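You operate a simulated robot arm through the tools that you are given. There is no shell and no other tool. Be economical: measure what you need, move in short steps, check, and stop when the job is done.

You run a simulated robot arm. Do the job below in one go: nothing can be reset, and whatever is moved stays where it is left.

JOB
Put both bottles off the shelf in the wash bag, then stand it in the case and shut the lid. Set down upright: bottle.
Where things are to end (x, y in the base frame): wash bag within 0.06 m of [0.25, -0.52].

It is judged by the outcome, as a careful person would: the job done as asked, and still so three seconds after it is handed in. It fails if anything else is knocked over, pushed out of place, dropped, spilled or broken. Lids that push on must go on centred and level and be pressed home; caps that screw on are set level and turned clockwise until they are tight.

ROBOT AND FRAMES
A 6-joint arm with a two-finger parallel gripper, fixed in place. Base frame: the origin is at the foot of the arm, x ahead of it, y to its left, z up. Lengths are in m, angles in degrees, forces in N, time in s.
With the tool pointing down near the work surface it reaches from about 0.16 to 0.78 m from the base axis. Its first joint turns from -166.0 to 166.0 degrees. Payload 3.91 kg.
The tool frame sits at the grasp point between the pads (the TCP): z along the fingers, y along the line on which they close. The tips reach 0.03 m beyond it. The gripper opens to 0.11 m. The fingers are 0.02 m wide and 0.01 m thick; the gripper's body (0.048 by 0.112 m) begins 0.055 m behind the TCP.
Orientation is that of the tool frame in the base frame, as a unit quaternion [w, x, y, z]. With the fingers straight down and closing along the base's y, the tool's x points along the base's -x, its y along +y and its z along -z.

CONTROLS
- The arm moves only by the tool nudge_tool. Its argument "series" is a list of rows, each a list of 6 numbers: the shift along the base's x, y, z in units of 150 mm (1.0 is 150 mm), then the turn, a rotation vector about the base's x, y, z in units of 120 degrees (1.0 is 120 degrees). In form: [[x, y, z, rx, ry, rz], ...]. A call has 1 to 10 rows; each row is the pose to reach, as a shift and turn from the pose commanded when the call began. "grip" is the gripper command, from -1 (shut) to 1 (fully open), values between in proportion, set as the call begins (left out, the last holds). A call with a number of a shift or a turn outside -1 to 1 is refused whole. A row lasts 0.2 s, in which the tool goes at most 0.05 m and 8.6 degrees; a call with a longer step from one row to the next is refused whole, and so is a gripper value outside its range. Where a pose cannot be reached the arm comes as near as it can. A force on the tool above 90 N (or 10 N above the force at the start of the call, whichever is more), or a blocked arm, ends the call early, and 0.2 s more pass. The fingers move at their own pace (about 0.108 m/s each) and stop on an object; they squeeze with about 45 N. The grip force told is the motor's: it shows also when the fingers shut on nothing. Time passes only in rows, and 0.2 s behind the last, so rows that repeat a pose let the fingers close. The reply holds the time, the measured pose of the TCP, the force on the tool along the base axes, the opening and the grip force, in the units named above and with some noise, with the torque about the TCP (base axes, N m) and any sound that the robot's microphone picked up.
- Cameras (640 x 400 px; columns grow to the right, rows downward): "scene" is fixed at [0.4014, 0.5, 1.1725]; the picture's right is [-0.95, 0.31, 0.00], its down [0.05, 0.16, -0.99] and it looks along [-0.30, -0.94, -0.16] (base axes); focal length 267 px, centre (320, 200). "wrist" rides on the gripper at [0.077, 0.007, -0.114] in the tool frame; the picture's right is [-0.09, 1.00, 0.00], its down [-0.80, -0.07, -0.59] and it looks along [-0.59, -0.05, 0.80] (tool axes); focal length 270 px, centre (320, 200). There is no depth. A picture from a camera that has moved, and an enlarged one, comes with that camera's place and axes in the base frame and with its lens.
- camera(camera): a new picture of that camera. The clock stands still meanwhile.
- slide_trunk(by): slides the trunk up (or, below 0, down) by that many m; the arm rides with it, the base frame stays. It gives what a move gives, with no picture.
- zoom(camera, box): a new picture of the part [left, top, right, bottom] of that camera's present view, enlarged. The clock stands still meanwhile.
- finish_job(): hands the job in; it is judged then, once.

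Work in short steps. Places have to be worked out from the pictures, the camera data and where the tool is seen: move nearer, look again, correct. Check each grasp and each placing, and mend what went wrong. You have 120 turns and 68 pictures in all, those below and enlarged ones among them. Open the gripper and draw the arm clear of the work before you hand the job in, unless the task says otherwise; then end with one line.

The tools are called after ">>>" by a JSON object that holds its "op" and its "data". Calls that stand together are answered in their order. nudge_tool: Moves the arm, as the interface text tells. Its arguments: {"type":"object","properties":{"series":{"type":"array"},"grip":{"type":"number"}},"required":["series"]} The other tools are called the same way: slide_trunk (by) slides the trunk up or down; camera (camera) takes a picture; zoom (camera, box) takes an enlarged picture of a part of a camera's view; finish_job () hands the job in.

At the start:

```text
time_s: 0.0
position: [0.2654, -0.2429, 1.3632]
tool_rot: [-0.001, 0.0, 1.0, 0.0]
ft_force: [0.1, 1.0, 0.0]
wrist_torque: [0.01, -0.01, -0.01]
width: 0.1099
grasp_force: 0.1
trunk travel left (down, up): [-0.475, 0.065]
```

scene: 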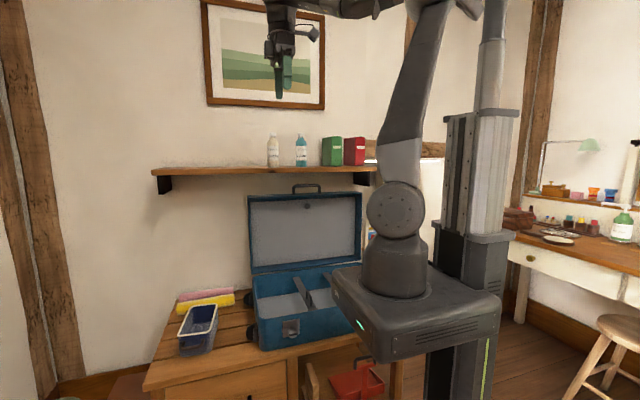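
wrist: 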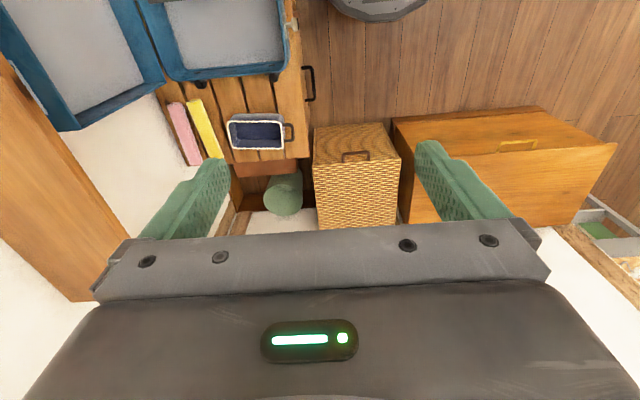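

I'll begin with enlarged views of the shelf and of the case and table.

>>> {"op": "zoom", "data": {"camera": "scene", "box": [230, 110, 390, 210]}}

>>> {"op": "zoom", "data": {"camera": "scene", "box": [140, 170, 400, 400]}}

```text
4.00 times, centred on (310, 160) of scene
camera zoom: at [0.4014, 0.5, 1.1725], right [-0.95, 0.31, 0.0], down [0.05, 0.16, -0.99], along [-0.3, -0.94, -0.16], focal length 1067 px, centre (360, 360)
```

zoom: 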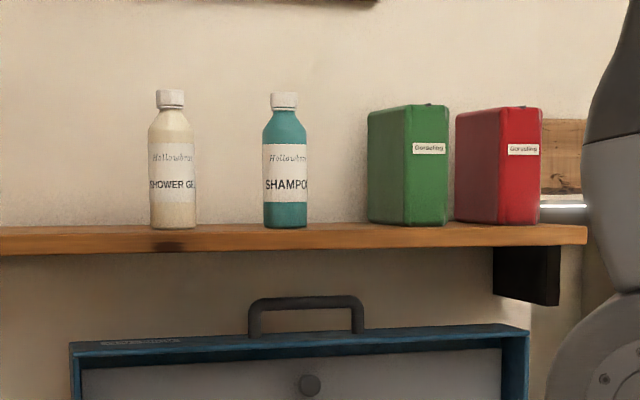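

```text
1.74 times, centred on (270, 285) of scene
camera zoom: at [0.4014, 0.5, 1.1725], right [-0.95, 0.31, 0.0], down [0.05, 0.16, -0.99], along [-0.3, -0.94, -0.16], focal length 464 px, centre (407, 52)
```

zoom: 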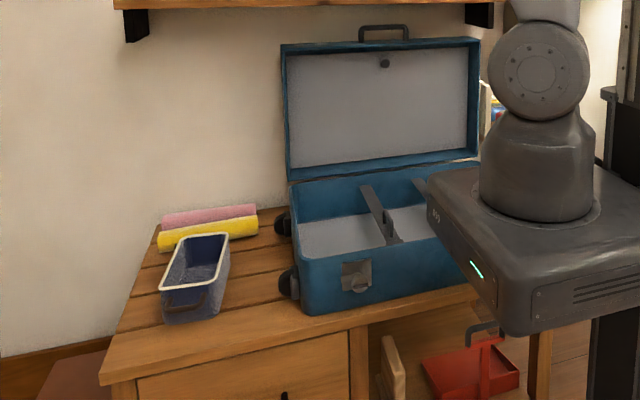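

The wash bag's rim is near (0.55, -0.50, 0.56). The bottles stand on a shelf at z of about 1.13, near y -0.7. I'll turn the tool -90° about z so the fingers close along x, and lift it a little.

>>> {"op": "nudge_tool", "data": {"series": [[0, 0, 0.05, 0, 0, -0.07], [0, 0, 0.1, 0, 0, -0.14], [0, 0, 0.15, 0, 0, -0.21], [0, 0, 0.2, 0, 0, -0.28], [0, 0, 0.25, 0, 0, -0.35], [0, 0, 0.25, 0, 0, -0.42], [0, 0, 0.25, 0, 0, -0.49], [0, 0, 0.25, 0, 0, -0.56], [0, 0, 0.25, 0, 0, -0.63], [0, 0, 0.25, 0, 0, -0.7]], "grip": 1}}

```text
time_s: 2.2
position: [0.2646, -0.243, 1.3962]
tool_rot: [0.003, 0.67, 0.742, 0.0]
ft_force: [0.0, 0.9, 0.2]
wrist_torque: [-0.01, -0.01, 0.02]
width: 0.1101
grasp_force: 0.1
out of reach, approached as far as the arm can: row 5, 6, 7, 8, 9, 10
trunk travel left (down, up): [-0.475, 0.065]
```

The reach limits z to about 1.396 here, so I'll raise the trunk fully to gain working height over the shelf.

>>> {"op": "slide_trunk", "data": {"by": 0.065}}

>>> {"op": "nudge_tool", "data": {"series": [[0, -0.2, 0, 0, 0, -0.05], [0, -0.45, 0, 0, 0, -0.05], [0, -0.7, 0, 0, 0, -0.05], [0, -0.95, 0, 0, 0, -0.05]]}}

>>> {"op": "camera", "data": {"camera": "wrist"}}

>>> {"op": "camera", "data": {"camera": "scene"}}

```text
time_s: 3.2
position: [0.2642, -0.2423, 1.4616]
tool_rot: [0.003, 0.67, 0.743, -0.001]
ft_force: [-0.4, -0.8, 0.7]
wrist_torque: [0.0, -0.03, 0.02]
width: 0.11
grasp_force: 0.1
trunk travel left (down, up): [-0.54, 0.0]
```

```text
time_s: 4.2
position: [0.2641, -0.386, 1.456]
tool_rot: [0.004, 0.707, 0.707, -0.002]
ft_force: [0.8, -0.1, -1.2]
wrist_torque: [0.01, 0.03, 0.01]
width: 0.1099
grasp_force: 0.1
out of reach, approached as far as the arm can: row 4
trunk travel left (down, up): [-0.54, 0.0]
```

```text
63 pictures are left
camera wrist: at [0.2702, -0.3074, 1.5689], right [1.0, -0.09, 0.0], down [-0.07, -0.8, 0.6], along [-0.05, -0.6, -0.8], focal length 270 px, centre (320, 200)
```

wrist: 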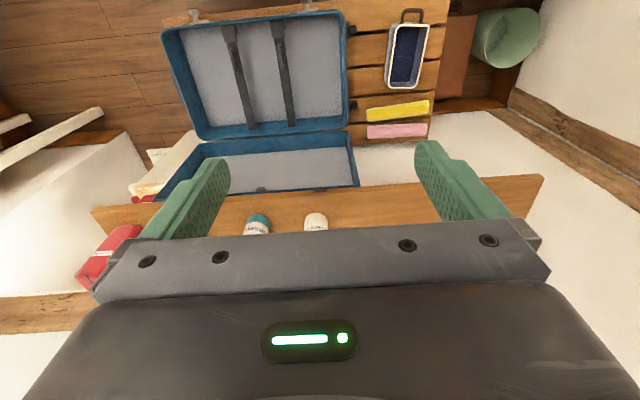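

```text
62 pictures are left
```

scene: 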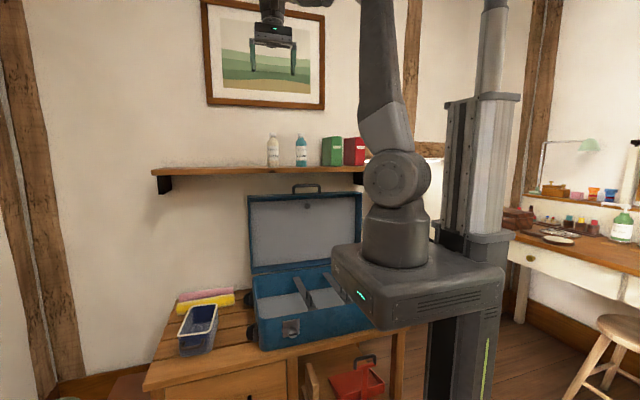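

The pictures put the shower gel near (0.247, -0.573) and the shampoo near (0.146, -0.57), both with tops at z of about 1.263. I'll go above the shower gel with the gripper at about 0.08 and look.

>>> {"op": "nudge_tool", "data": {"series": [[-0.03, -0.1, -0.2, 0, 0, 0], [-0.06, -0.35, -0.4, 0, 0, 0], [-0.09, -0.6, -0.55, 0, 0, 0], [-0.11, -0.8, -0.7, 0, 0, 0], [-0.11, -0.95, -0.8, 0, 0, 0], [-0.11, -0.95, -0.8, 0, 0, 0]], "grip": 0.45}}

>>> {"op": "camera", "data": {"camera": "wrist"}}

>>> {"op": "camera", "data": {"camera": "scene"}}

```text
time_s: 5.6
position: [0.2472, -0.5275, 1.3355]
tool_rot: [0.003, 0.707, 0.707, -0.001]
ft_force: [0.1, 0.6, -1.0]
wrist_torque: [0.04, -0.03, -0.02]
width: 0.0798
grasp_force: 0.0
trunk travel left (down, up): [-0.54, 0.0]
```

```text
61 pictures are left
camera wrist: at [0.2529, -0.4491, 1.449], right [1.0, -0.09, 0.0], down [-0.07, -0.8, 0.6], along [-0.05, -0.6, -0.8], focal length 270 px, centre (320, 200)
```

wrist: 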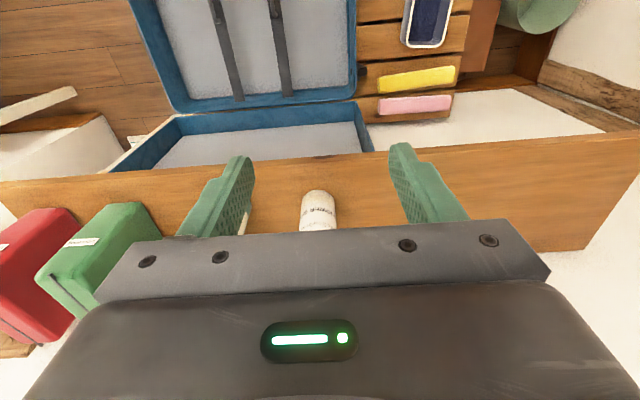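

```text
60 pictures are left
```

scene: 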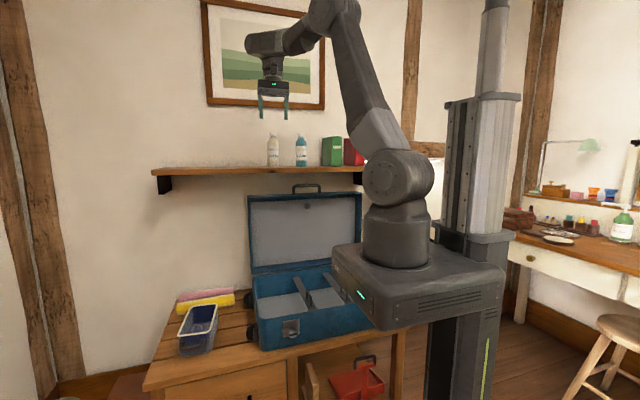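

I had mistaken the bottle bases for their caps. Solving again, the shower gel is near (0.232, -0.695), with its base at z of about 1.129 and its top at about 1.274. I'll move closer in y and recheck.

>>> {"op": "nudge_tool", "data": {"series": [[-0.03, -0.25, 0, 0, 0, 0], [-0.07, -0.5, 0, 0, 0, 0], [-0.1, -0.8, 0, 0, 0, 0], [-0.1, -0.8, 0, 0, 0, 0]]}}

>>> {"op": "camera", "data": {"camera": "wrist"}}

>>> {"op": "zoom", "data": {"camera": "scene", "box": [230, 80, 390, 180]}}

```text
time_s: 6.6
position: [0.2315, -0.6416, 1.3302]
tool_rot: [0.004, 0.707, 0.707, -0.002]
ft_force: [-0.2, -0.1, 0.6]
wrist_torque: [0.04, 0.02, -0.02]
width: 0.0796
grasp_force: 0.0
out of reach, approached as far as the arm can: row 3, 4
trunk travel left (down, up): [-0.54, 0.0]
```

```text
59 pictures are left
camera wrist: at [0.2373, -0.5624, 1.4436], right [1.0, -0.09, 0.01], down [-0.07, -0.8, 0.6], along [-0.05, -0.6, -0.8], focal length 270 px, centre (320, 200)
```

wrist: 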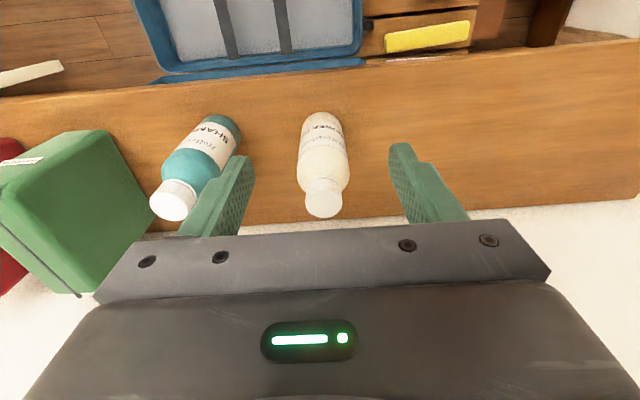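

```text
4.00 times, centred on (310, 130) of scene
camera zoom: at [0.4014, 0.5, 1.1725], right [-0.95, 0.31, 0.0], down [0.05, 0.16, -0.99], along [-0.3, -0.94, -0.16], focal length 1067 px, centre (360, 480)
```

zoom: 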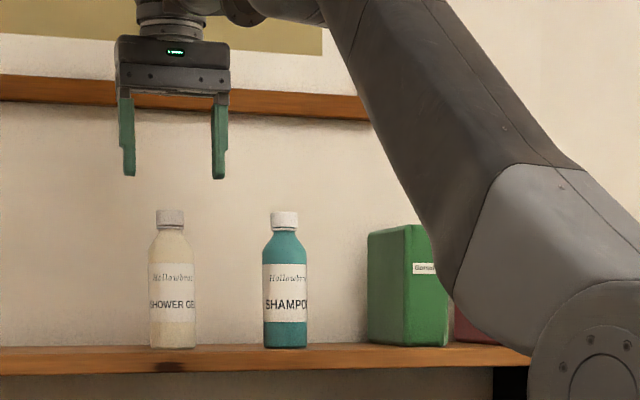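

The close view puts the shower gel at (0.231, -0.697). I can't reach it at this height, so I'll lower in front of it and slide in with the fingers straddling it.

>>> {"op": "nudge_tool", "data": {"series": [[0, 0, -0.25, 0, 0, 0], [0, 0, -0.5, 0, 0, 0], [0, 0, -0.71, 0, 0, 0], [0, 0, -0.71, 0, 0, 0]]}}

```text
time_s: 7.6
position: [0.2303, -0.6444, 1.2222]
tool_rot: [0.003, 0.707, 0.707, -0.001]
ft_force: [0.0, 0.0, 0.5]
wrist_torque: [0.0, -0.01, 0.02]
width: 0.0798
grasp_force: 0.1
trunk travel left (down, up): [-0.54, 0.0]
```

Now I'm at z 1.222. I'll raise 6 mm and slide in 0.052.

>>> {"op": "nudge_tool", "data": {"series": [[0, -0.08, 0.04, 0, 0, 0], [0, -0.17, 0.04, 0, 0, 0], [0, -0.26, 0.04, 0, 0, 0], [0, -0.35, 0.04, 0, 0, 0], [0, -0.35, 0.04, 0, 0, 0]]}}

>>> {"op": "camera", "data": {"camera": "wrist"}}

>>> {"op": "zoom", "data": {"camera": "scene", "box": [230, 80, 390, 180]}}

```text
time_s: 8.8
position: [0.231, -0.6939, 1.2289]
tool_rot: [0.003, 0.707, 0.707, 0.0]
ft_force: [0.5, 0.4, 0.6]
wrist_torque: [-0.01, -0.03, 0.02]
width: 0.0799
grasp_force: 0.0
trunk travel left (down, up): [-0.54, 0.0]
```

```text
57 pictures are left
camera wrist: at [0.2368, -0.6154, 1.3429], right [1.0, -0.09, 0.0], down [-0.07, -0.8, 0.6], along [-0.05, -0.6, -0.8], focal length 270 px, centre (320, 200)
```

wrist: 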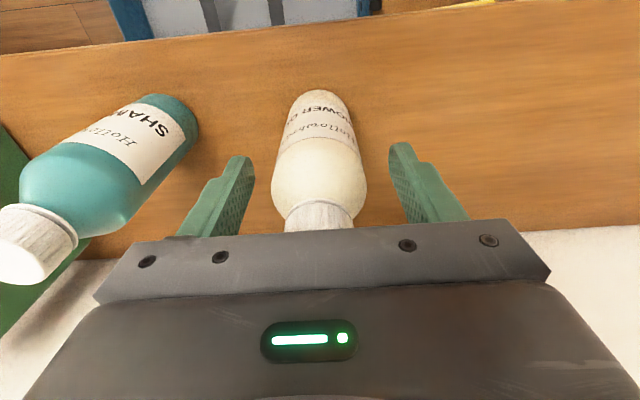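

```text
4.00 times, centred on (310, 130) of scene
camera zoom: at [0.4014, 0.5, 1.1725], right [-0.95, 0.31, 0.0], down [0.05, 0.16, -0.99], along [-0.3, -0.94, -0.16], focal length 1067 px, centre (360, 480)
```

zoom: 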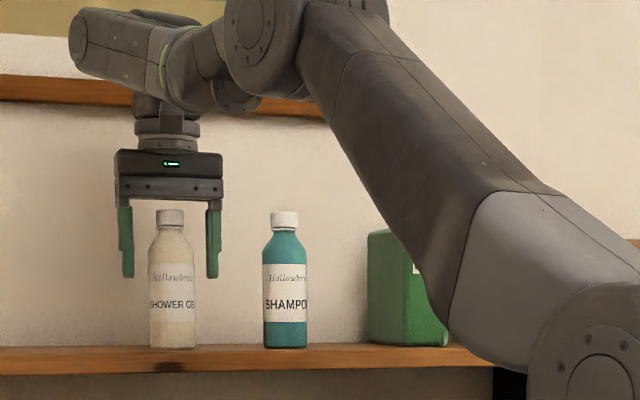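

The bottle sits centred between the pads, so I'll close on it.

>>> {"op": "nudge_tool", "data": {"series": [[0, 0, 0, 0, 0, 0], [0, 0, 0, 0, 0, 0], [0, 0, 0, 0, 0, 0], [0, 0, 0, 0, 0, 0]], "grip": -1}}

>>> {"op": "nudge_tool", "data": {"series": [[0, 0, 0.06, 0, 0, 0], [0, 0, 0.12, 0, 0, 0], [0, 0, 0.16, 0, 0, 0]]}}

>>> {"op": "zoom", "data": {"camera": "scene", "box": [230, 80, 390, 180]}}

```text
time_s: 9.8
position: [0.2318, -0.6934, 1.2285]
tool_rot: [0.002, 0.708, 0.706, 0.0]
ft_force: [0.0, 0.1, 1.0]
wrist_torque: [-0.02, 0.07, 0.03]
width: 0.0487
grasp_force: 44.6
trunk travel left (down, up): [-0.54, 0.0]
```

```text
time_s: 10.6
position: [0.2309, -0.6931, 1.2535]
tool_rot: [0.002, 0.707, 0.707, -0.001]
ft_force: [0.6, 1.7, -2.7]
wrist_torque: [0.02, -0.01, 0.02]
width: 0.0488
grasp_force: 45.3
trunk travel left (down, up): [-0.54, 0.0]
```

```text
4.00 times, centred on (310, 130) of scene
camera zoom: at [0.4014, 0.5, 1.1725], right [-0.95, 0.31, 0.0], down [0.05, 0.16, -0.99], along [-0.3, -0.94, -0.16], focal length 1067 px, centre (360, 480)
```

zoom: 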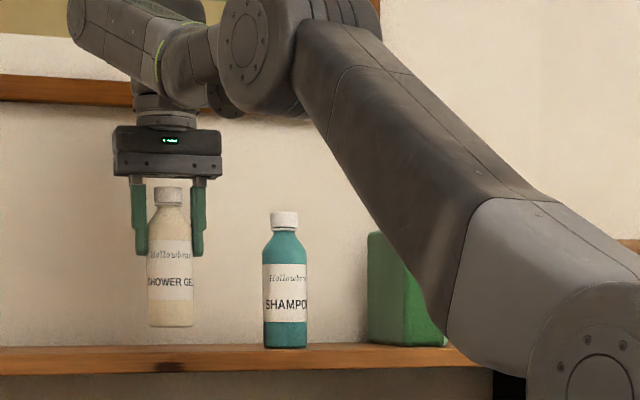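

The shower gel is lifted, with its base 0.0995 below the TCP. I'll draw it out past the shelf front, then carry it across toward the bag.

>>> {"op": "nudge_tool", "data": {"series": [[0, 0.15, 0.1, 0, 0, 0], [0, 0.45, 0.15, 0, 0, 0], [0, 0.75, 0.15, 0, 0, 0], [0, 1.0, 0.15, 0, 0, 0]]}}

>>> {"op": "nudge_tool", "data": {"series": [[0.25, 0.4, 0, 0, 0, 0], [0.5, 0.6, -0.05, 0, 0, 0], [0.75, 0.8, -0.2, 0, 0, 0], [0.9, 0.8, -0.5, 0, 0, 0], [1.0, 0.8, -0.8, 0, 0, 0], [1.0, 0.8, -1.0, 0, 0, 0]]}}

>>> {"op": "camera", "data": {"camera": "wrist"}}

>>> {"op": "camera", "data": {"camera": "scene"}}

```text
time_s: 11.6
position: [0.2303, -0.5422, 1.2769]
tool_rot: [0.003, 0.707, 0.707, -0.001]
ft_force: [0.3, -0.3, -2.1]
wrist_torque: [0.01, 0.02, 0.01]
width: 0.0487
grasp_force: 44.8
trunk travel left (down, up): [-0.54, 0.0]
```

```text
refused: row 1 steps farther than a row can; nothing moved
```

```text
54 pictures are left
camera wrist: at [0.2359, -0.4646, 1.3898], right [1.0, -0.09, 0.0], down [-0.07, -0.8, 0.6], along [-0.05, -0.6, -0.8], focal length 270 px, centre (320, 200)
```

wrist: 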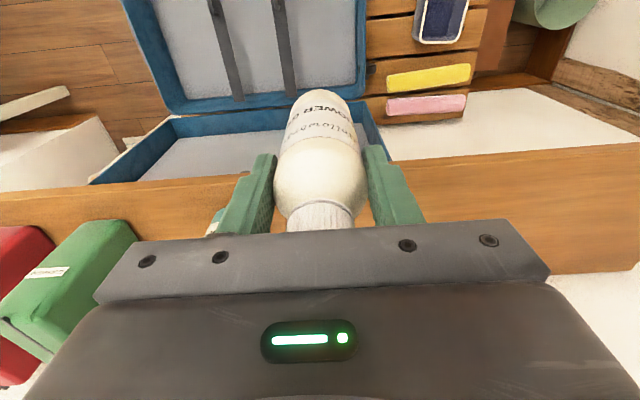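

```text
53 pictures are left
```

scene: 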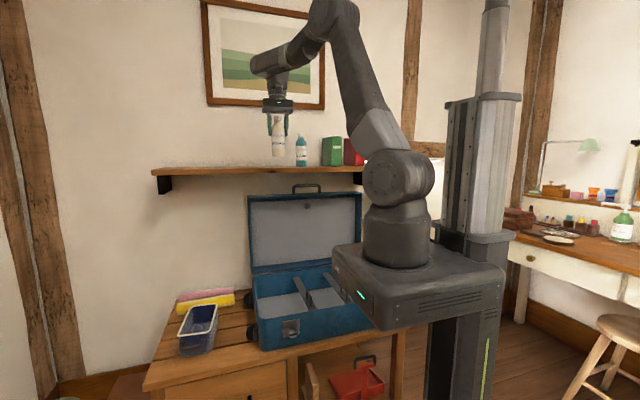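

The second move was refused for its step size, so nothing moved. I'll use smaller steps to x of about 0.38, coming forward.

>>> {"op": "nudge_tool", "data": {"series": [[0.1, 0.25, 0, 0, 0, 0], [0.25, 0.5, 0, 0, 0, 0], [0.45, 0.7, -0.1, 0, 0, 0], [0.7, 0.8, -0.2, 0, 0, 0], [0.85, 0.9, -0.4, 0, 0, 0], [1.0, 0.9, -0.65, 0, 0, 0], [1.0, 0.9, -0.95, 0, 0, 0]]}}

>>> {"op": "nudge_tool", "data": {"series": [[0.2, 0, -0.2, 0, 0, 0], [0.4, 0, -0.4, 0, 0, 0], [0.6, 0, -0.6, 0, 0, 0], [0.75, 0, -0.8, 0, 0, 0], [0.75, 0, -0.8, 0, 0, 0]]}}

>>> {"op": "camera", "data": {"camera": "wrist"}}

```text
time_s: 13.2
position: [0.3795, -0.4085, 1.1327]
tool_rot: [0.003, 0.707, 0.707, 0.0]
ft_force: [-0.4, 0.1, -2.8]
wrist_torque: [0.0, 0.01, -0.03]
width: 0.0491
grasp_force: 45.3
trunk travel left (down, up): [-0.54, 0.0]
```

```text
time_s: 14.4
position: [0.4936, -0.4093, 1.0135]
tool_rot: [0.003, 0.707, 0.707, -0.001]
ft_force: [1.0, 0.4, -2.7]
wrist_torque: [-0.01, 0.02, -0.03]
width: 0.0489
grasp_force: 44.9
trunk travel left (down, up): [-0.54, 0.0]
```

```text
52 pictures are left
camera wrist: at [0.4991, -0.3303, 1.1273], right [1.0, -0.09, 0.0], down [-0.07, -0.8, 0.6], along [-0.05, -0.6, -0.8], focal length 270 px, centre (320, 200)
```

wrist: 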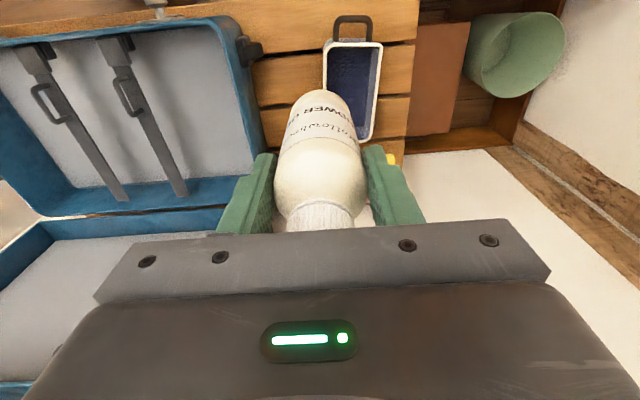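

The bag's rim is about 0.104 by 0.2 m, centred near (0.555, -0.50) and long in y, with its handle at the +y end. I'll move over its back half and come down partway.

>>> {"op": "nudge_tool", "data": {"series": [[0.1, -0.2, -0.2, 0, 0, 0], [0.2, -0.4, -0.4, 0, 0, 0], [0.3, -0.6, -0.6, 0, 0, 0], [0.41, -0.78, -0.8, 0, 0, 0], [0.41, -0.85, -1, 0, 0, 0], [0.41, -0.85, -1, 0, 0, 0]]}}

>>> {"op": "camera", "data": {"camera": "wrist"}}

>>> {"op": "zoom", "data": {"camera": "scene", "box": [140, 170, 400, 400]}}

```text
time_s: 15.8
position: [0.5568, -0.5363, 0.8616]
tool_rot: [0.003, 0.707, 0.707, 0.0]
ft_force: [-0.4, 0.3, -1.6]
wrist_torque: [0.0, -0.02, -0.02]
width: 0.049
grasp_force: 45.1
trunk travel left (down, up): [-0.54, 0.0]
```

```text
51 pictures are left
camera wrist: at [0.5614, -0.4573, 0.9759], right [1.0, -0.09, 0.0], down [-0.07, -0.8, 0.6], along [-0.05, -0.6, -0.8], focal length 270 px, centre (320, 200)
```

wrist: 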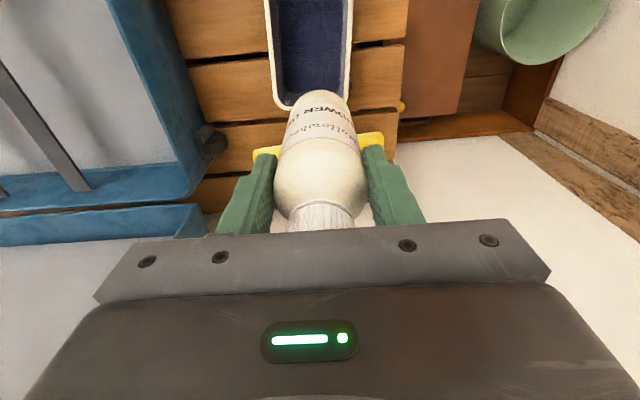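

```text
1.74 times, centred on (270, 285) of scene
camera zoom: at [0.4014, 0.5, 1.1725], right [-0.95, 0.31, 0.0], down [0.05, 0.16, -0.99], along [-0.3, -0.94, -0.16], focal length 464 px, centre (407, 52)
```

zoom: 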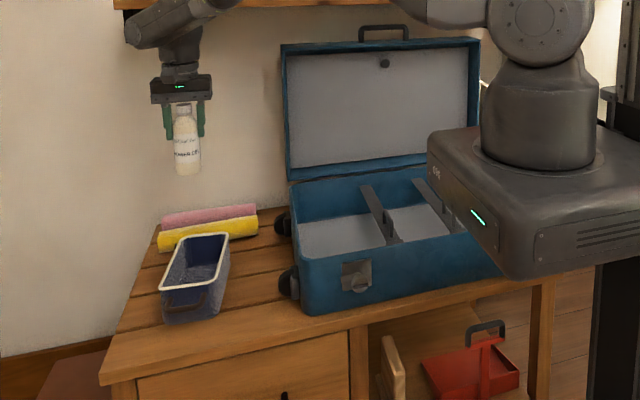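

The bag is turned by about -6°. Its axis passes near (0.543, -0.54) at the back and (0.551, -0.46) at the front. I'll align x and lower the bottle to just above the rim for a check.

>>> {"op": "nudge_tool", "data": {"series": [[-0.05, 0, -0.25, 0, 0, 0], [-0.09, 0, -0.5, 0, 0, 0], [-0.09, 0, -0.75, 0, 0, 0], [-0.09, 0, -1.0, 0, 0, 0], [-0.09, 0, -1.0, 0, 0, 0]]}}

>>> {"op": "camera", "data": {"camera": "wrist"}}

>>> {"op": "zoom", "data": {"camera": "scene", "box": [150, 240, 270, 360]}}

```text
time_s: 17.0
position: [0.5407, -0.5377, 0.713]
tool_rot: [0.004, 0.707, 0.707, 0.0]
ft_force: [0.5, 0.8, -2.1]
wrist_torque: [0.02, -0.03, 0.0]
width: 0.0487
grasp_force: 44.8
trunk travel left (down, up): [-0.54, 0.0]
```

```text
49 pictures are left
camera wrist: at [0.5466, -0.4592, 0.8263], right [1.0, -0.09, 0.0], down [-0.07, -0.8, 0.6], along [-0.05, -0.6, -0.8], focal length 270 px, centre (320, 200)
```

wrist: 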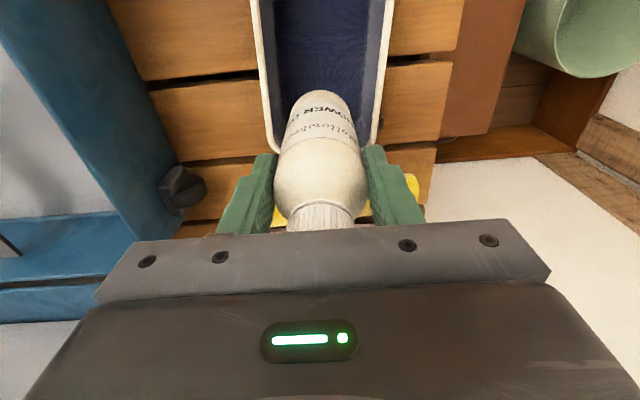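

```text
3.33 times, centred on (210, 300) of scene
camera zoom: at [0.4014, 0.5, 1.1725], right [-0.95, 0.31, 0.0], down [0.05, 0.16, -0.99], along [-0.3, -0.94, -0.16], focal length 889 px, centre (687, -133)
```

zoom: 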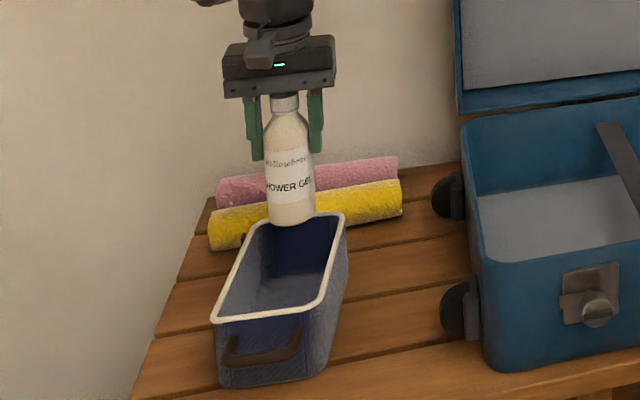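

Bottle is centred over the bag's back half. I'll lower quickly by 8 cm, then creep until contact stops it.

>>> {"op": "nudge_tool", "data": {"series": [[0.01, 0, -0.2, 0, 0, 0], [0.01, 0, -0.4, 0, 0, 0], [0.01, 0, -0.55, 0, 0, 0], [0.01, 0, -0.6, 0, 0, 0], [0.01, 0, -0.65, 0, 0, 0], [0.01, 0, -0.7, 0, 0, 0], [0.01, 0, -0.75, 0, 0, 0], [0.01, 0, -0.8, 0, 0, 0], [0.01, 0, -0.85, 0, 0, 0], [0.01, 0, -0.9, 0, 0, 0]]}}

```text
time_s: 19.2
position: [0.5435, -0.5375, 0.6004]
tool_rot: [0.017, 0.708, 0.706, 0.0]
ft_force: [-5.1, -3.3, 88.5]
wrist_torque: [0.14, 1.76, 0.06]
width: 0.0487
grasp_force: 44.8
out of reach, approached as far as the arm can: row 9, 10
trunk travel left (down, up): [-0.54, 0.0]
```

It met something at TCP z 0.600, with the bottle base at about 0.50, and pressed hard. I'll back the command off about 2 cm to relieve it and look.

>>> {"op": "nudge_tool", "data": {"series": [[0, 0, 0.05, 0, 0, 0], [0, 0, 0.1, 0, 0, 0], [0, 0, 0.13, 0, 0, 0]]}}

>>> {"op": "camera", "data": {"camera": "wrist"}}

>>> {"op": "zoom", "data": {"camera": "scene", "box": [150, 240, 270, 360]}}

```text
time_s: 20.0
position: [0.54, -0.5304, 0.6001]
tool_rot: [0.003, 0.707, 0.707, 0.001]
ft_force: [5.8, -5.7, 14.5]
wrist_torque: [-0.85, -0.48, 0.14]
width: 0.0492
grasp_force: 44.9
trunk travel left (down, up): [-0.54, 0.0]
```

```text
47 pictures are left
camera wrist: at [0.5448, -0.4517, 0.7146], right [1.0, -0.09, 0.0], down [-0.07, -0.8, 0.6], along [-0.05, -0.59, -0.8], focal length 270 px, centre (320, 200)
```

wrist: 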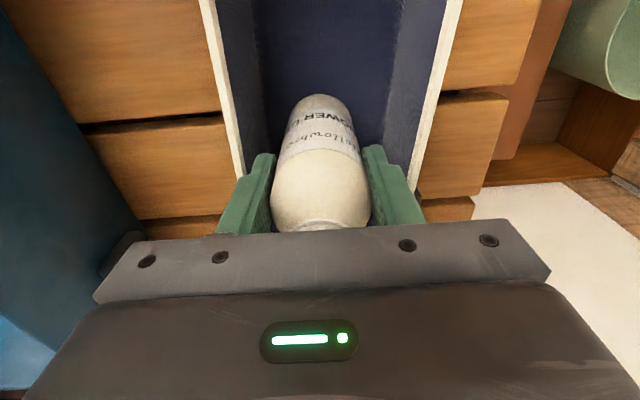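

```text
3.33 times, centred on (210, 300) of scene
camera zoom: at [0.4014, 0.5, 1.1725], right [-0.95, 0.31, 0.0], down [0.05, 0.16, -0.99], along [-0.3, -0.94, -0.16], focal length 889 px, centre (687, -133)
```

zoom: 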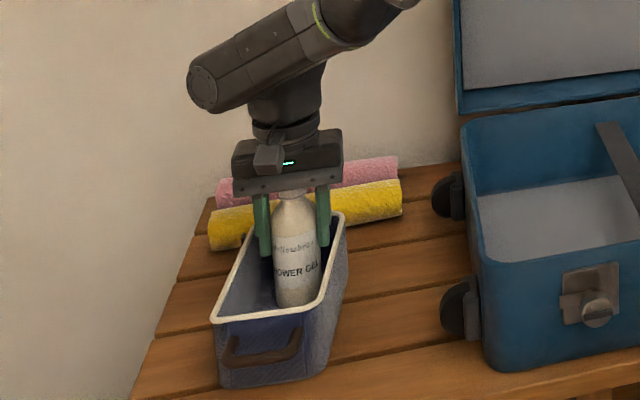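

The bottle stands inside the bag with about 14 N still on it. I'll ease up 3 mm, then open only to about 0.062 to stay clear of the bag's walls.

>>> {"op": "nudge_tool", "data": {"series": [[0, 0, 0.02, 0, 0, 0], [0, 0, 0.02, 0, 0, 0]]}}

>>> {"op": "nudge_tool", "data": {"series": [[0, 0, 0, 0, 0, 0], [0, 0, 0, 0, 0, 0]], "grip": 0.12}}

>>> {"op": "nudge_tool", "data": {"series": [[0, 0, 0.1, 0, 0, 0], [0, 0, 0.3, 0, 0, 0], [0, 0, 0.6, 0, 0, 0], [0, 0, 0.9, 0, 0, 0], [0, 0.2, 1, 0, 0, 0]]}}

>>> {"op": "zoom", "data": {"camera": "scene", "box": [150, 240, 270, 360]}}

>>> {"op": "camera", "data": {"camera": "wrist"}}

```text
time_s: 20.6
position: [0.5371, -0.5313, 0.6027]
tool_rot: [0.001, 0.708, 0.706, 0.0]
ft_force: [-1.0, 0.2, -2.7]
wrist_torque: [0.04, -0.01, -0.04]
width: 0.049
grasp_force: 45.0
trunk travel left (down, up): [-0.54, 0.0]
```

```text
time_s: 21.2
position: [0.5377, -0.5324, 0.6035]
tool_rot: [0.002, 0.707, 0.707, 0.0]
ft_force: [-0.2, 0.2, 0.1]
wrist_torque: [0.01, 0.01, 0.01]
width: 0.0614
grasp_force: 0.0
trunk travel left (down, up): [-0.54, 0.0]
```

```text
time_s: 22.4
position: [0.5398, -0.5014, 0.7537]
tool_rot: [0.004, 0.707, 0.707, -0.001]
ft_force: [-0.2, 0.6, 0.6]
wrist_torque: [0.0, 0.0, -0.01]
width: 0.0616
grasp_force: 0.0
trunk travel left (down, up): [-0.54, 0.0]
```

```text
3.33 times, centred on (210, 300) of scene
camera zoom: at [0.4014, 0.5, 1.1725], right [-0.95, 0.31, 0.0], down [0.05, 0.16, -0.99], along [-0.3, -0.94, -0.16], focal length 889 px, centre (687, -133)
```

zoom: 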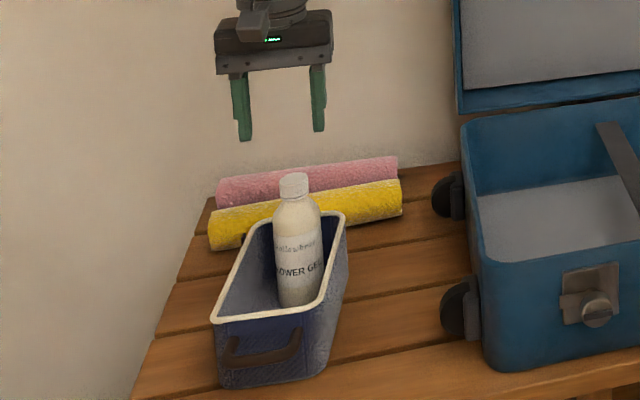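

```text
44 pictures are left
camera wrist: at [0.5446, -0.4215, 0.8683], right [1.0, -0.09, 0.0], down [-0.07, -0.8, 0.6], along [-0.05, -0.6, -0.8], focal length 270 px, centre (320, 200)
```

wrist: 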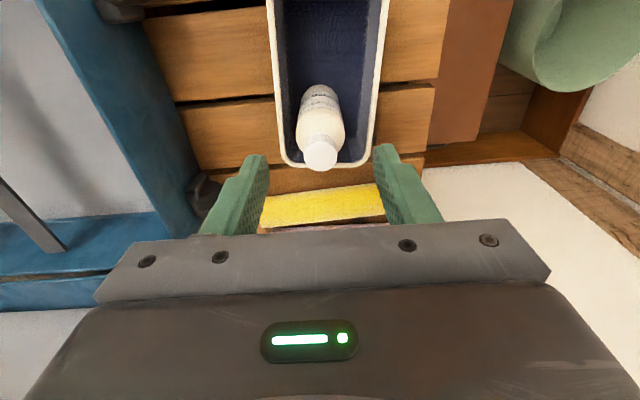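

The shower gel stands upright in the bag. Next I'll climb back up toward the shelf for the shampoo.

>>> {"op": "nudge_tool", "data": {"series": [[0, 0.1, 0.3, 0, 0, 0], [0, 0.2, 0.6, 0, 0, 0], [-0.2, 0.2, 0.8, 0, 0, 0], [-0.45, 0.2, 1, 0, 0, 0], [-0.7, 0.2, 1, 0, 0, 0], [-1, 0.2, 1, 0, 0, 0]], "grip": 0.45}}

>>> {"op": "nudge_tool", "data": {"series": [[-0.1, 0, 0.3, 0, 0, 0], [-0.2, 0, 0.6, 0, 0, 0], [-0.4, 0, 0.8, 0, 0, 0], [-0.6, 0, 1, 0, 0, 0], [-0.8, 0, 1, 0, 0, 0], [-1, 0, 1, 0, 0, 0]]}}

>>> {"op": "nudge_tool", "data": {"series": [[-0.2, -0.1, 0.15, 0, 0, 0], [-0.4, -0.3, 0.3, 0, 0, 0], [-0.6, -0.5, 0.45, 0, 0, 0], [-0.8, -0.7, 0.6, 0, 0, 0], [-0.87, -0.8, 0.65, 0, 0, 0], [-0.87, -0.8, 0.65, 0, 0, 0]]}}

>>> {"op": "camera", "data": {"camera": "wrist"}}

```text
time_s: 23.8
position: [0.3881, -0.4724, 0.9019]
tool_rot: [0.003, 0.707, 0.707, -0.001]
ft_force: [1.1, 1.2, 0.0]
wrist_torque: [0.0, -0.03, 0.03]
width: 0.0798
grasp_force: 0.1
trunk travel left (down, up): [-0.54, 0.0]
```

```text
time_s: 25.2
position: [0.2375, -0.4742, 1.054]
tool_rot: [0.003, 0.707, 0.707, 0.0]
ft_force: [0.3, 0.0, -0.4]
wrist_torque: [0.0, -0.01, 0.01]
width: 0.0801
grasp_force: 0.2
trunk travel left (down, up): [-0.54, 0.0]
```

```text
time_s: 26.6
position: [0.1079, -0.5922, 1.1513]
tool_rot: [0.002, 0.708, 0.707, 0.0]
ft_force: [0.9, 0.3, -0.2]
wrist_torque: [0.03, -0.03, -0.01]
width: 0.0796
grasp_force: 0.0
trunk travel left (down, up): [-0.54, 0.0]
```

```text
43 pictures are left
camera wrist: at [0.113, -0.5135, 1.2657], right [1.0, -0.09, 0.0], down [-0.07, -0.8, 0.6], along [-0.05, -0.6, -0.8], focal length 270 px, centre (320, 200)
```

wrist: 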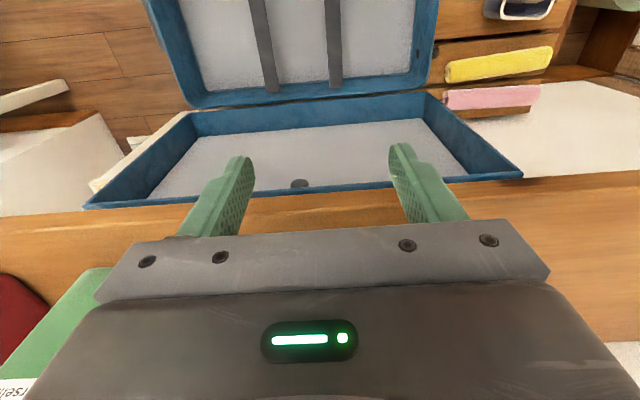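

The fingers are right by the shelf edge. I'll raise straight up to grasp height before moving in.

>>> {"op": "nudge_tool", "data": {"series": [[0, 0.03, 0.15, 0, 0, 0], [0, 0.03, 0.35, 0, 0, 0], [0, 0, 0.515, 0, 0, 0], [0, -0.15, 0.515, 0, 0, 0], [0, -0.15, 0.515, 0, 0, 0]]}}

>>> {"op": "camera", "data": {"camera": "wrist"}}

```text
time_s: 27.8
position: [0.1087, -0.6137, 1.2275]
tool_rot: [0.003, 0.706, 0.708, -0.001]
ft_force: [0.2, -0.3, 0.1]
wrist_torque: [0.0, 0.04, 0.04]
width: 0.0798
grasp_force: 0.1
trunk travel left (down, up): [-0.54, 0.0]
```

```text
42 pictures are left
camera wrist: at [0.114, -0.5355, 1.3419], right [1.0, -0.09, 0.0], down [-0.07, -0.8, 0.6], along [-0.05, -0.6, -0.8], focal length 270 px, centre (320, 200)
```

wrist: 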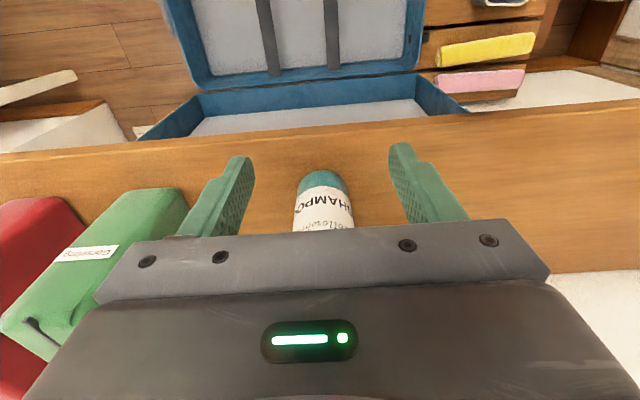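

The shampoo is at about (0.106, -0.687). I'll slide in with a 0.07 opening to keep away from the books.

>>> {"op": "nudge_tool", "data": {"series": [[-0.015, -0.08, 0.01, 0, 0, 0], [-0.015, -0.18, 0.01, 0, 0, 0], [-0.015, -0.28, 0.01, 0, 0, 0], [-0.015, -0.38, 0.01, 0, 0, 0], [-0.015, -0.49, 0.01, 0, 0, 0], [-0.015, -0.49, 0.01, 0, 0, 0]], "grip": 0.27}}

>>> {"op": "camera", "data": {"camera": "wrist"}}

```text
time_s: 29.2
position: [0.106, -0.6882, 1.2306]
tool_rot: [0.003, 0.707, 0.707, -0.001]
ft_force: [-0.4, -0.3, -0.4]
wrist_torque: [0.0, -0.01, -0.03]
width: 0.0697
grasp_force: 0.0
trunk travel left (down, up): [-0.54, 0.0]
```

```text
41 pictures are left
camera wrist: at [0.1126, -0.6097, 1.3443], right [1.0, -0.09, 0.0], down [-0.07, -0.8, 0.6], along [-0.05, -0.6, -0.8], focal length 270 px, centre (320, 200)
```

wrist: 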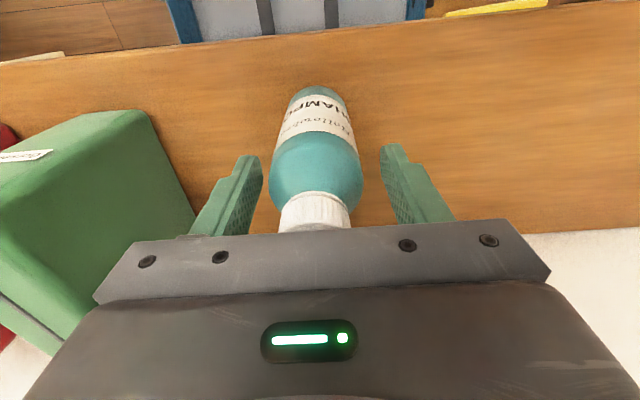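

Nearly centred. I'll trim by a couple of millimetres, then close and lift.

>>> {"op": "nudge_tool", "data": {"series": [[-0.013, 0.025, -0.01, 0, 0, 0], [-0.013, 0.025, -0.01, 0, 0, 0]]}}

>>> {"op": "nudge_tool", "data": {"series": [[0, 0, 0, 0, 0, 0], [0, 0, 0, 0, 0, 0], [0, 0, 0, 0, 0, 0], [0, 0, 0, 0, 0, 0]], "grip": -1}}

>>> {"op": "nudge_tool", "data": {"series": [[0, 0, 0.08, 0, 0, 0], [0, 0, 0.18, 0, 0, 0], [0, 0, 0.28, 0, 0, 0], [0, 0.15, 0.28, 0, 0, 0], [0, 0.4, 0.28, 0, 0, 0], [0, 0.7, 0.28, 0, 0, 0], [0, 1.0, 0.28, 0, 0, 0]]}}

>>> {"op": "camera", "data": {"camera": "wrist"}}

```text
time_s: 29.8
position: [0.105, -0.6839, 1.2278]
tool_rot: [0.003, 0.707, 0.707, -0.001]
ft_force: [-0.7, 0.4, -0.1]
wrist_torque: [0.0, -0.03, 0.02]
width: 0.0702
grasp_force: 0.0
trunk travel left (down, up): [-0.54, 0.0]
```

```text
time_s: 30.8
position: [0.105, -0.6845, 1.2285]
tool_rot: [0.003, 0.707, 0.707, -0.001]
ft_force: [-0.6, 0.5, 1.1]
wrist_torque: [0.07, 0.12, 0.01]
width: 0.049
grasp_force: 45.1
trunk travel left (down, up): [-0.54, 0.0]
```

```text
time_s: 32.4
position: [0.1041, -0.5303, 1.2722]
tool_rot: [0.004, 0.707, 0.707, -0.001]
ft_force: [0.7, 0.0, -2.5]
wrist_torque: [-0.03, 0.0, 0.05]
width: 0.049
grasp_force: 45.2
trunk travel left (down, up): [-0.54, 0.0]
```

```text
40 pictures are left
camera wrist: at [0.1103, -0.4512, 1.3859], right [1.0, -0.09, 0.0], down [-0.07, -0.8, 0.6], along [-0.05, -0.6, -0.8], focal length 270 px, centre (320, 200)
```

wrist: 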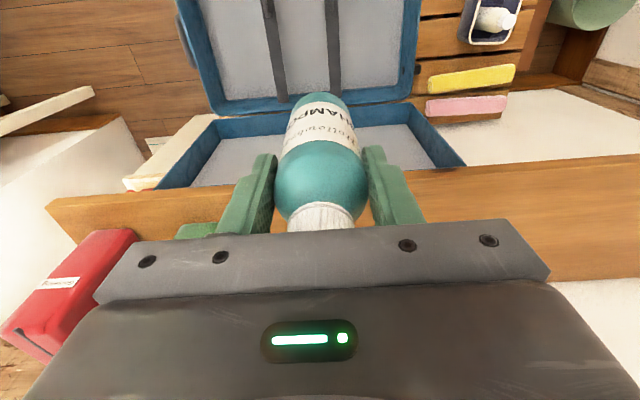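

Shampoo gripped and clear of the shelf. I'll carry it across and down to above the bag's front half.

>>> {"op": "nudge_tool", "data": {"series": [[0.1, 0.25, 0, 0, 0, 0], [0.3, 0.5, 0, 0, 0, 0], [0.5, 0.7, 0, 0, 0, 0], [0.75, 0.8, 0, 0, 0, 0], [1.0, 0.8, -0.1, 0, 0, 0]]}}

>>> {"op": "nudge_tool", "data": {"series": [[0.25, 0, -0.2, 0, 0, 0], [0.5, 0, -0.4, 0, 0, 0], [0.75, 0, -0.6, 0, 0, 0], [1.0, 0, -0.8, 0, 0, 0], [1.0, 0, -1, 0, 0, 0]]}}

>>> {"op": "nudge_tool", "data": {"series": [[0.25, -0.05, -0.2, 0, 0, 0], [0.5, -0.1, -0.4, 0, 0, 0], [0.75, -0.15, -0.6, 0, 0, 0], [0.97, -0.2, -0.8, 0, 0, 0], [0.97, -0.25, -1, 0, 0, 0], [0.97, -0.25, -1, 0, 0, 0]]}}

>>> {"op": "camera", "data": {"camera": "scene"}}

>>> {"op": "camera", "data": {"camera": "wrist"}}

```text
time_s: 33.6
position: [0.2563, -0.4157, 1.255]
tool_rot: [0.002, 0.707, 0.707, -0.001]
ft_force: [0.2, -0.7, -2.6]
wrist_torque: [0.03, -0.01, 0.05]
width: 0.0489
grasp_force: 44.7
trunk travel left (down, up): [-0.54, 0.0]
```

```text
time_s: 34.8
position: [0.4041, -0.4135, 1.1068]
tool_rot: [0.002, 0.708, 0.706, -0.001]
ft_force: [-0.4, -0.4, -2.9]
wrist_torque: [0.04, 0.02, -0.01]
width: 0.0488
grasp_force: 45.1
trunk travel left (down, up): [-0.54, 0.0]
```

```text
time_s: 36.2
position: [0.5501, -0.4512, 0.9594]
tool_rot: [0.002, 0.707, 0.707, 0.0]
ft_force: [-0.7, -0.4, -1.6]
wrist_torque: [0.03, 0.02, 0.03]
width: 0.0489
grasp_force: 44.9
trunk travel left (down, up): [-0.54, 0.0]
```

```text
39 pictures are left
```

scene: 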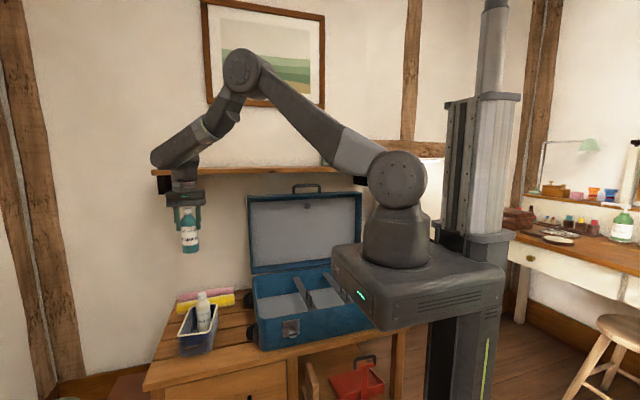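

```text
38 pictures are left
camera wrist: at [0.5558, -0.3721, 1.0719], right [1.0, -0.09, 0.0], down [-0.07, -0.8, 0.6], along [-0.05, -0.6, -0.8], focal length 270 px, centre (320, 200)
```

wrist: 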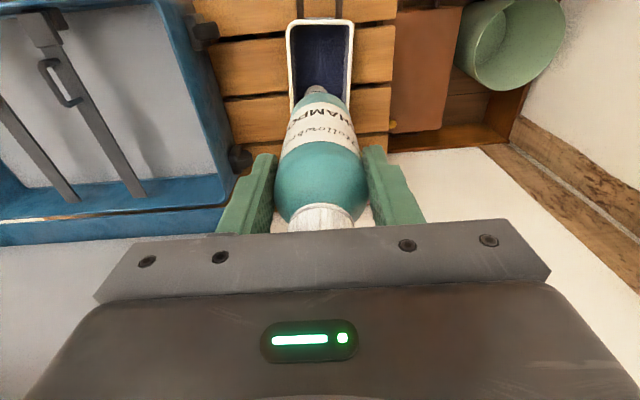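

The front half of the bag is centred near x 0.553. I'll lower in stages over (0.552, -0.452).

>>> {"op": "nudge_tool", "data": {"series": [[0.013, 0, -0.3, 0, 0, 0], [0.013, 0, -0.6, 0, 0, 0], [0.013, 0, -0.9, 0, 0, 0], [0.013, 0, -1, 0, 0, 0]]}}

>>> {"op": "nudge_tool", "data": {"series": [[0, 0, -0.2, 0, 0, 0], [0, 0, -0.4, 0, 0, 0], [0, 0, -0.5, 0, 0, 0], [0, 0, -0.5, 0, 0, 0]]}}

>>> {"op": "camera", "data": {"camera": "wrist"}}

>>> {"op": "zoom", "data": {"camera": "scene", "box": [150, 240, 270, 360]}}

```text
time_s: 37.2
position: [0.551, -0.4544, 0.8052]
tool_rot: [0.003, 0.707, 0.707, 0.0]
ft_force: [-0.1, 0.0, -3.3]
wrist_torque: [0.0, -0.01, 0.0]
width: 0.0488
grasp_force: 44.5
trunk travel left (down, up): [-0.54, 0.0]
```

```text
time_s: 38.2
position: [0.5529, -0.4522, 0.7328]
tool_rot: [0.003, 0.707, 0.707, -0.001]
ft_force: [-1.1, 0.7, -3.2]
wrist_torque: [-0.01, 0.05, 0.02]
width: 0.0487
grasp_force: 44.8
trunk travel left (down, up): [-0.54, 0.0]
```

```text
37 pictures are left
camera wrist: at [0.5578, -0.3738, 0.8453], right [1.0, -0.09, 0.0], down [-0.07, -0.8, 0.6], along [-0.05, -0.6, -0.8], focal length 270 px, centre (320, 200)
```

wrist: 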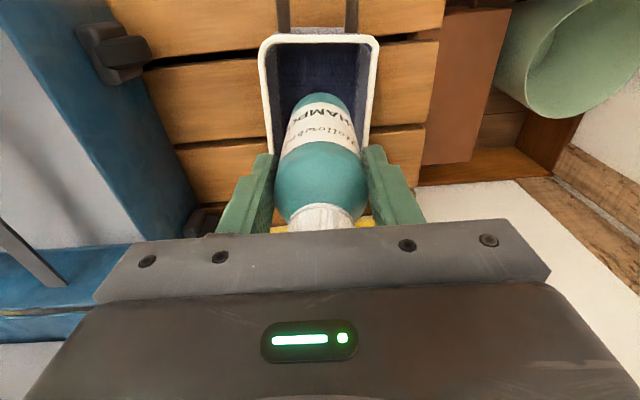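

```text
3.33 times, centred on (210, 300) of scene
camera zoom: at [0.4014, 0.5, 1.1725], right [-0.95, 0.31, 0.0], down [0.05, 0.16, -0.99], along [-0.3, -0.94, -0.16], focal length 889 px, centre (687, -133)
```

zoom: 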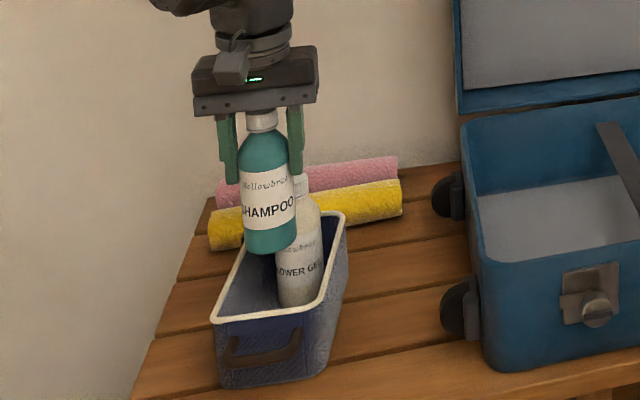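

All clear between the two bottles. I'll lower to just above the floor and then creep down in 2–3 mm steps.

>>> {"op": "nudge_tool", "data": {"series": [[0, 0, -0.2, 0, 0, 0], [0, 0, -0.45, 0, 0, 0], [0, 0, -0.65, 0, 0, 0], [0, 0, -0.77, 0, 0, 0], [0, 0, -0.79, 0, 0, 0], [0, 0, -0.81, 0, 0, 0], [0, 0, -0.83, 0, 0, 0], [0, 0, -0.85, 0, 0, 0]]}}

```text
time_s: 40.0
position: [0.5515, -0.4528, 0.6076]
tool_rot: [0.008, 0.707, 0.707, 0.0]
ft_force: [-1.1, 0.4, 35.5]
wrist_torque: [-0.26, 0.71, -0.05]
width: 0.0495
grasp_force: 45.1
trunk travel left (down, up): [-0.54, 0.0]
```

Contact at 35 N. I'll ease up about 8 mm of command, open slightly and withdraw.

>>> {"op": "nudge_tool", "data": {"series": [[0, 0, 0.03, 0, 0, 0], [0, 0, 0.055, 0, 0, 0], [0, 0, 0.055, 0, 0, 0]]}}

>>> {"op": "nudge_tool", "data": {"series": [[0, 0, 0, 0, 0, 0], [0, 0, 0, 0, 0, 0]], "grip": 0.12}}

>>> {"op": "nudge_tool", "data": {"series": [[0, 0, 0.1, 0, 0, 0], [0, 0, 0.3, 0, 0, 0], [0, 0, 0.6, 0, 0, 0], [0, 0, 0.9, 0, 0, 0], [0, 0.2, 1, 0, 0, 0]]}}

>>> {"op": "zoom", "data": {"camera": "scene", "box": [150, 240, 270, 360]}}

>>> {"op": "camera", "data": {"camera": "wrist"}}

```text
time_s: 40.8
position: [0.5498, -0.4514, 0.6108]
tool_rot: [0.0, 0.708, 0.707, -0.002]
ft_force: [-0.9, -0.1, -2.8]
wrist_torque: [-0.01, 0.02, 0.01]
width: 0.0489
grasp_force: 45.1
trunk travel left (down, up): [-0.54, 0.0]
```

```text
time_s: 41.4
position: [0.551, -0.4512, 0.6111]
tool_rot: [0.003, 0.707, 0.707, 0.0]
ft_force: [-0.1, -0.4, 0.1]
wrist_torque: [-0.01, 0.02, 0.01]
width: 0.0617
grasp_force: 0.0
trunk travel left (down, up): [-0.54, 0.0]
```

```text
time_s: 42.6
position: [0.5541, -0.4222, 0.7607]
tool_rot: [0.003, 0.707, 0.707, 0.0]
ft_force: [0.5, -0.3, 0.6]
wrist_torque: [-0.02, -0.02, 0.0]
width: 0.0615
grasp_force: 0.1
trunk travel left (down, up): [-0.54, 0.0]
```

```text
3.33 times, centred on (210, 300) of scene
camera zoom: at [0.4014, 0.5, 1.1725], right [-0.95, 0.31, 0.0], down [0.05, 0.16, -0.99], along [-0.3, -0.94, -0.16], focal length 889 px, centre (687, -133)
```

zoom: 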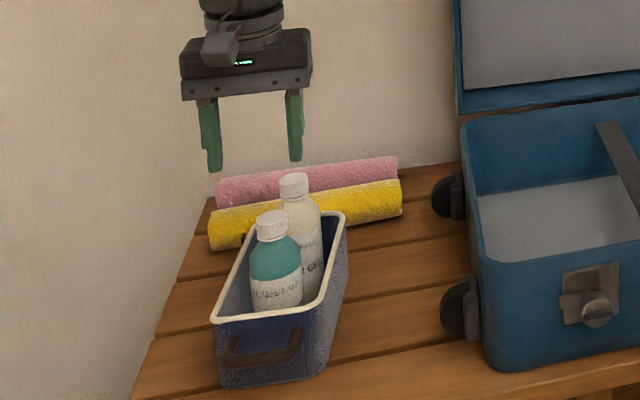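

```text
34 pictures are left
camera wrist: at [0.5599, -0.3434, 0.875], right [1.0, -0.09, 0.0], down [-0.07, -0.8, 0.6], along [-0.05, -0.6, -0.8], focal length 270 px, centre (320, 200)
```

wrist: 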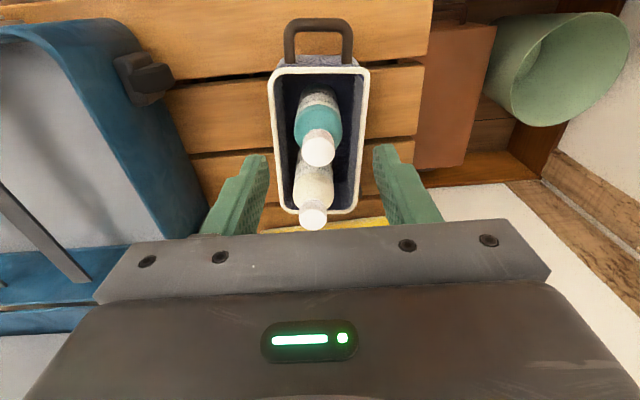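

Both bottles stand upright in the bag. The rim is near z 0.583 and about 0.10 wide, and the handle sticks out 4 cm at the +y end. Before lifting, I'll survey the inside of the case from above.

>>> {"op": "nudge_tool", "data": {"series": [[0, 0.05, 0.3, 0, 0, 0], [0, 0.1, 0.6, 0, 0, 0], [-0.2, 0.1, 0.8, 0, 0, 0], [-0.45, 0.1, 1, 0, 0, 0], [-0.7, 0.1, 1, 0, 0, 0], [-1, 0.1, 1, 0, 0, 0]]}}

>>> {"op": "nudge_tool", "data": {"series": [[-0.3, 0, 0.2, 0, 0, 0], [-0.6, 0, 0.3, 0, 0, 0], [-0.9, 0, 0.3, 0, 0, 0], [-0.9, 0, 0.3, 0, 0, 0]]}}

>>> {"op": "camera", "data": {"camera": "wrist"}}

>>> {"op": "zoom", "data": {"camera": "scene", "box": [230, 180, 390, 360]}}

```text
time_s: 44.0
position: [0.4017, -0.407, 0.9135]
tool_rot: [0.004, 0.707, 0.707, 0.0]
ft_force: [-0.1, 0.4, 0.6]
wrist_torque: [0.0, -0.02, 0.0]
width: 0.0616
grasp_force: 0.1
trunk travel left (down, up): [-0.54, 0.0]
```

```text
refused: row 1 steps farther than a row can; nothing moved
```

```text
33 pictures are left
camera wrist: at [0.4063, -0.3295, 1.0276], right [1.0, -0.09, 0.0], down [-0.07, -0.8, 0.6], along [-0.05, -0.6, -0.8], focal length 270 px, centre (320, 200)
```

wrist: 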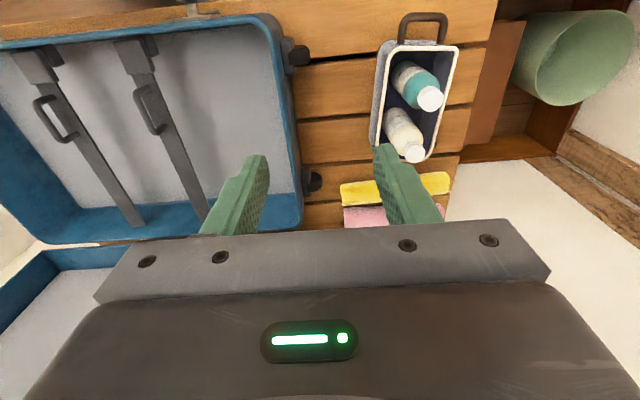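

```text
2.22 times, centred on (310, 270) of scene
camera zoom: at [0.4014, 0.5, 1.1725], right [-0.95, 0.31, 0.0], down [0.05, 0.16, -0.99], along [-0.3, -0.94, -0.16], focal length 593 px, centre (342, 44)
```

zoom: 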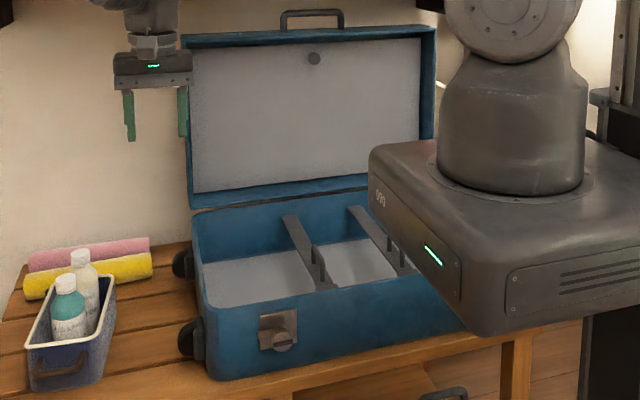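

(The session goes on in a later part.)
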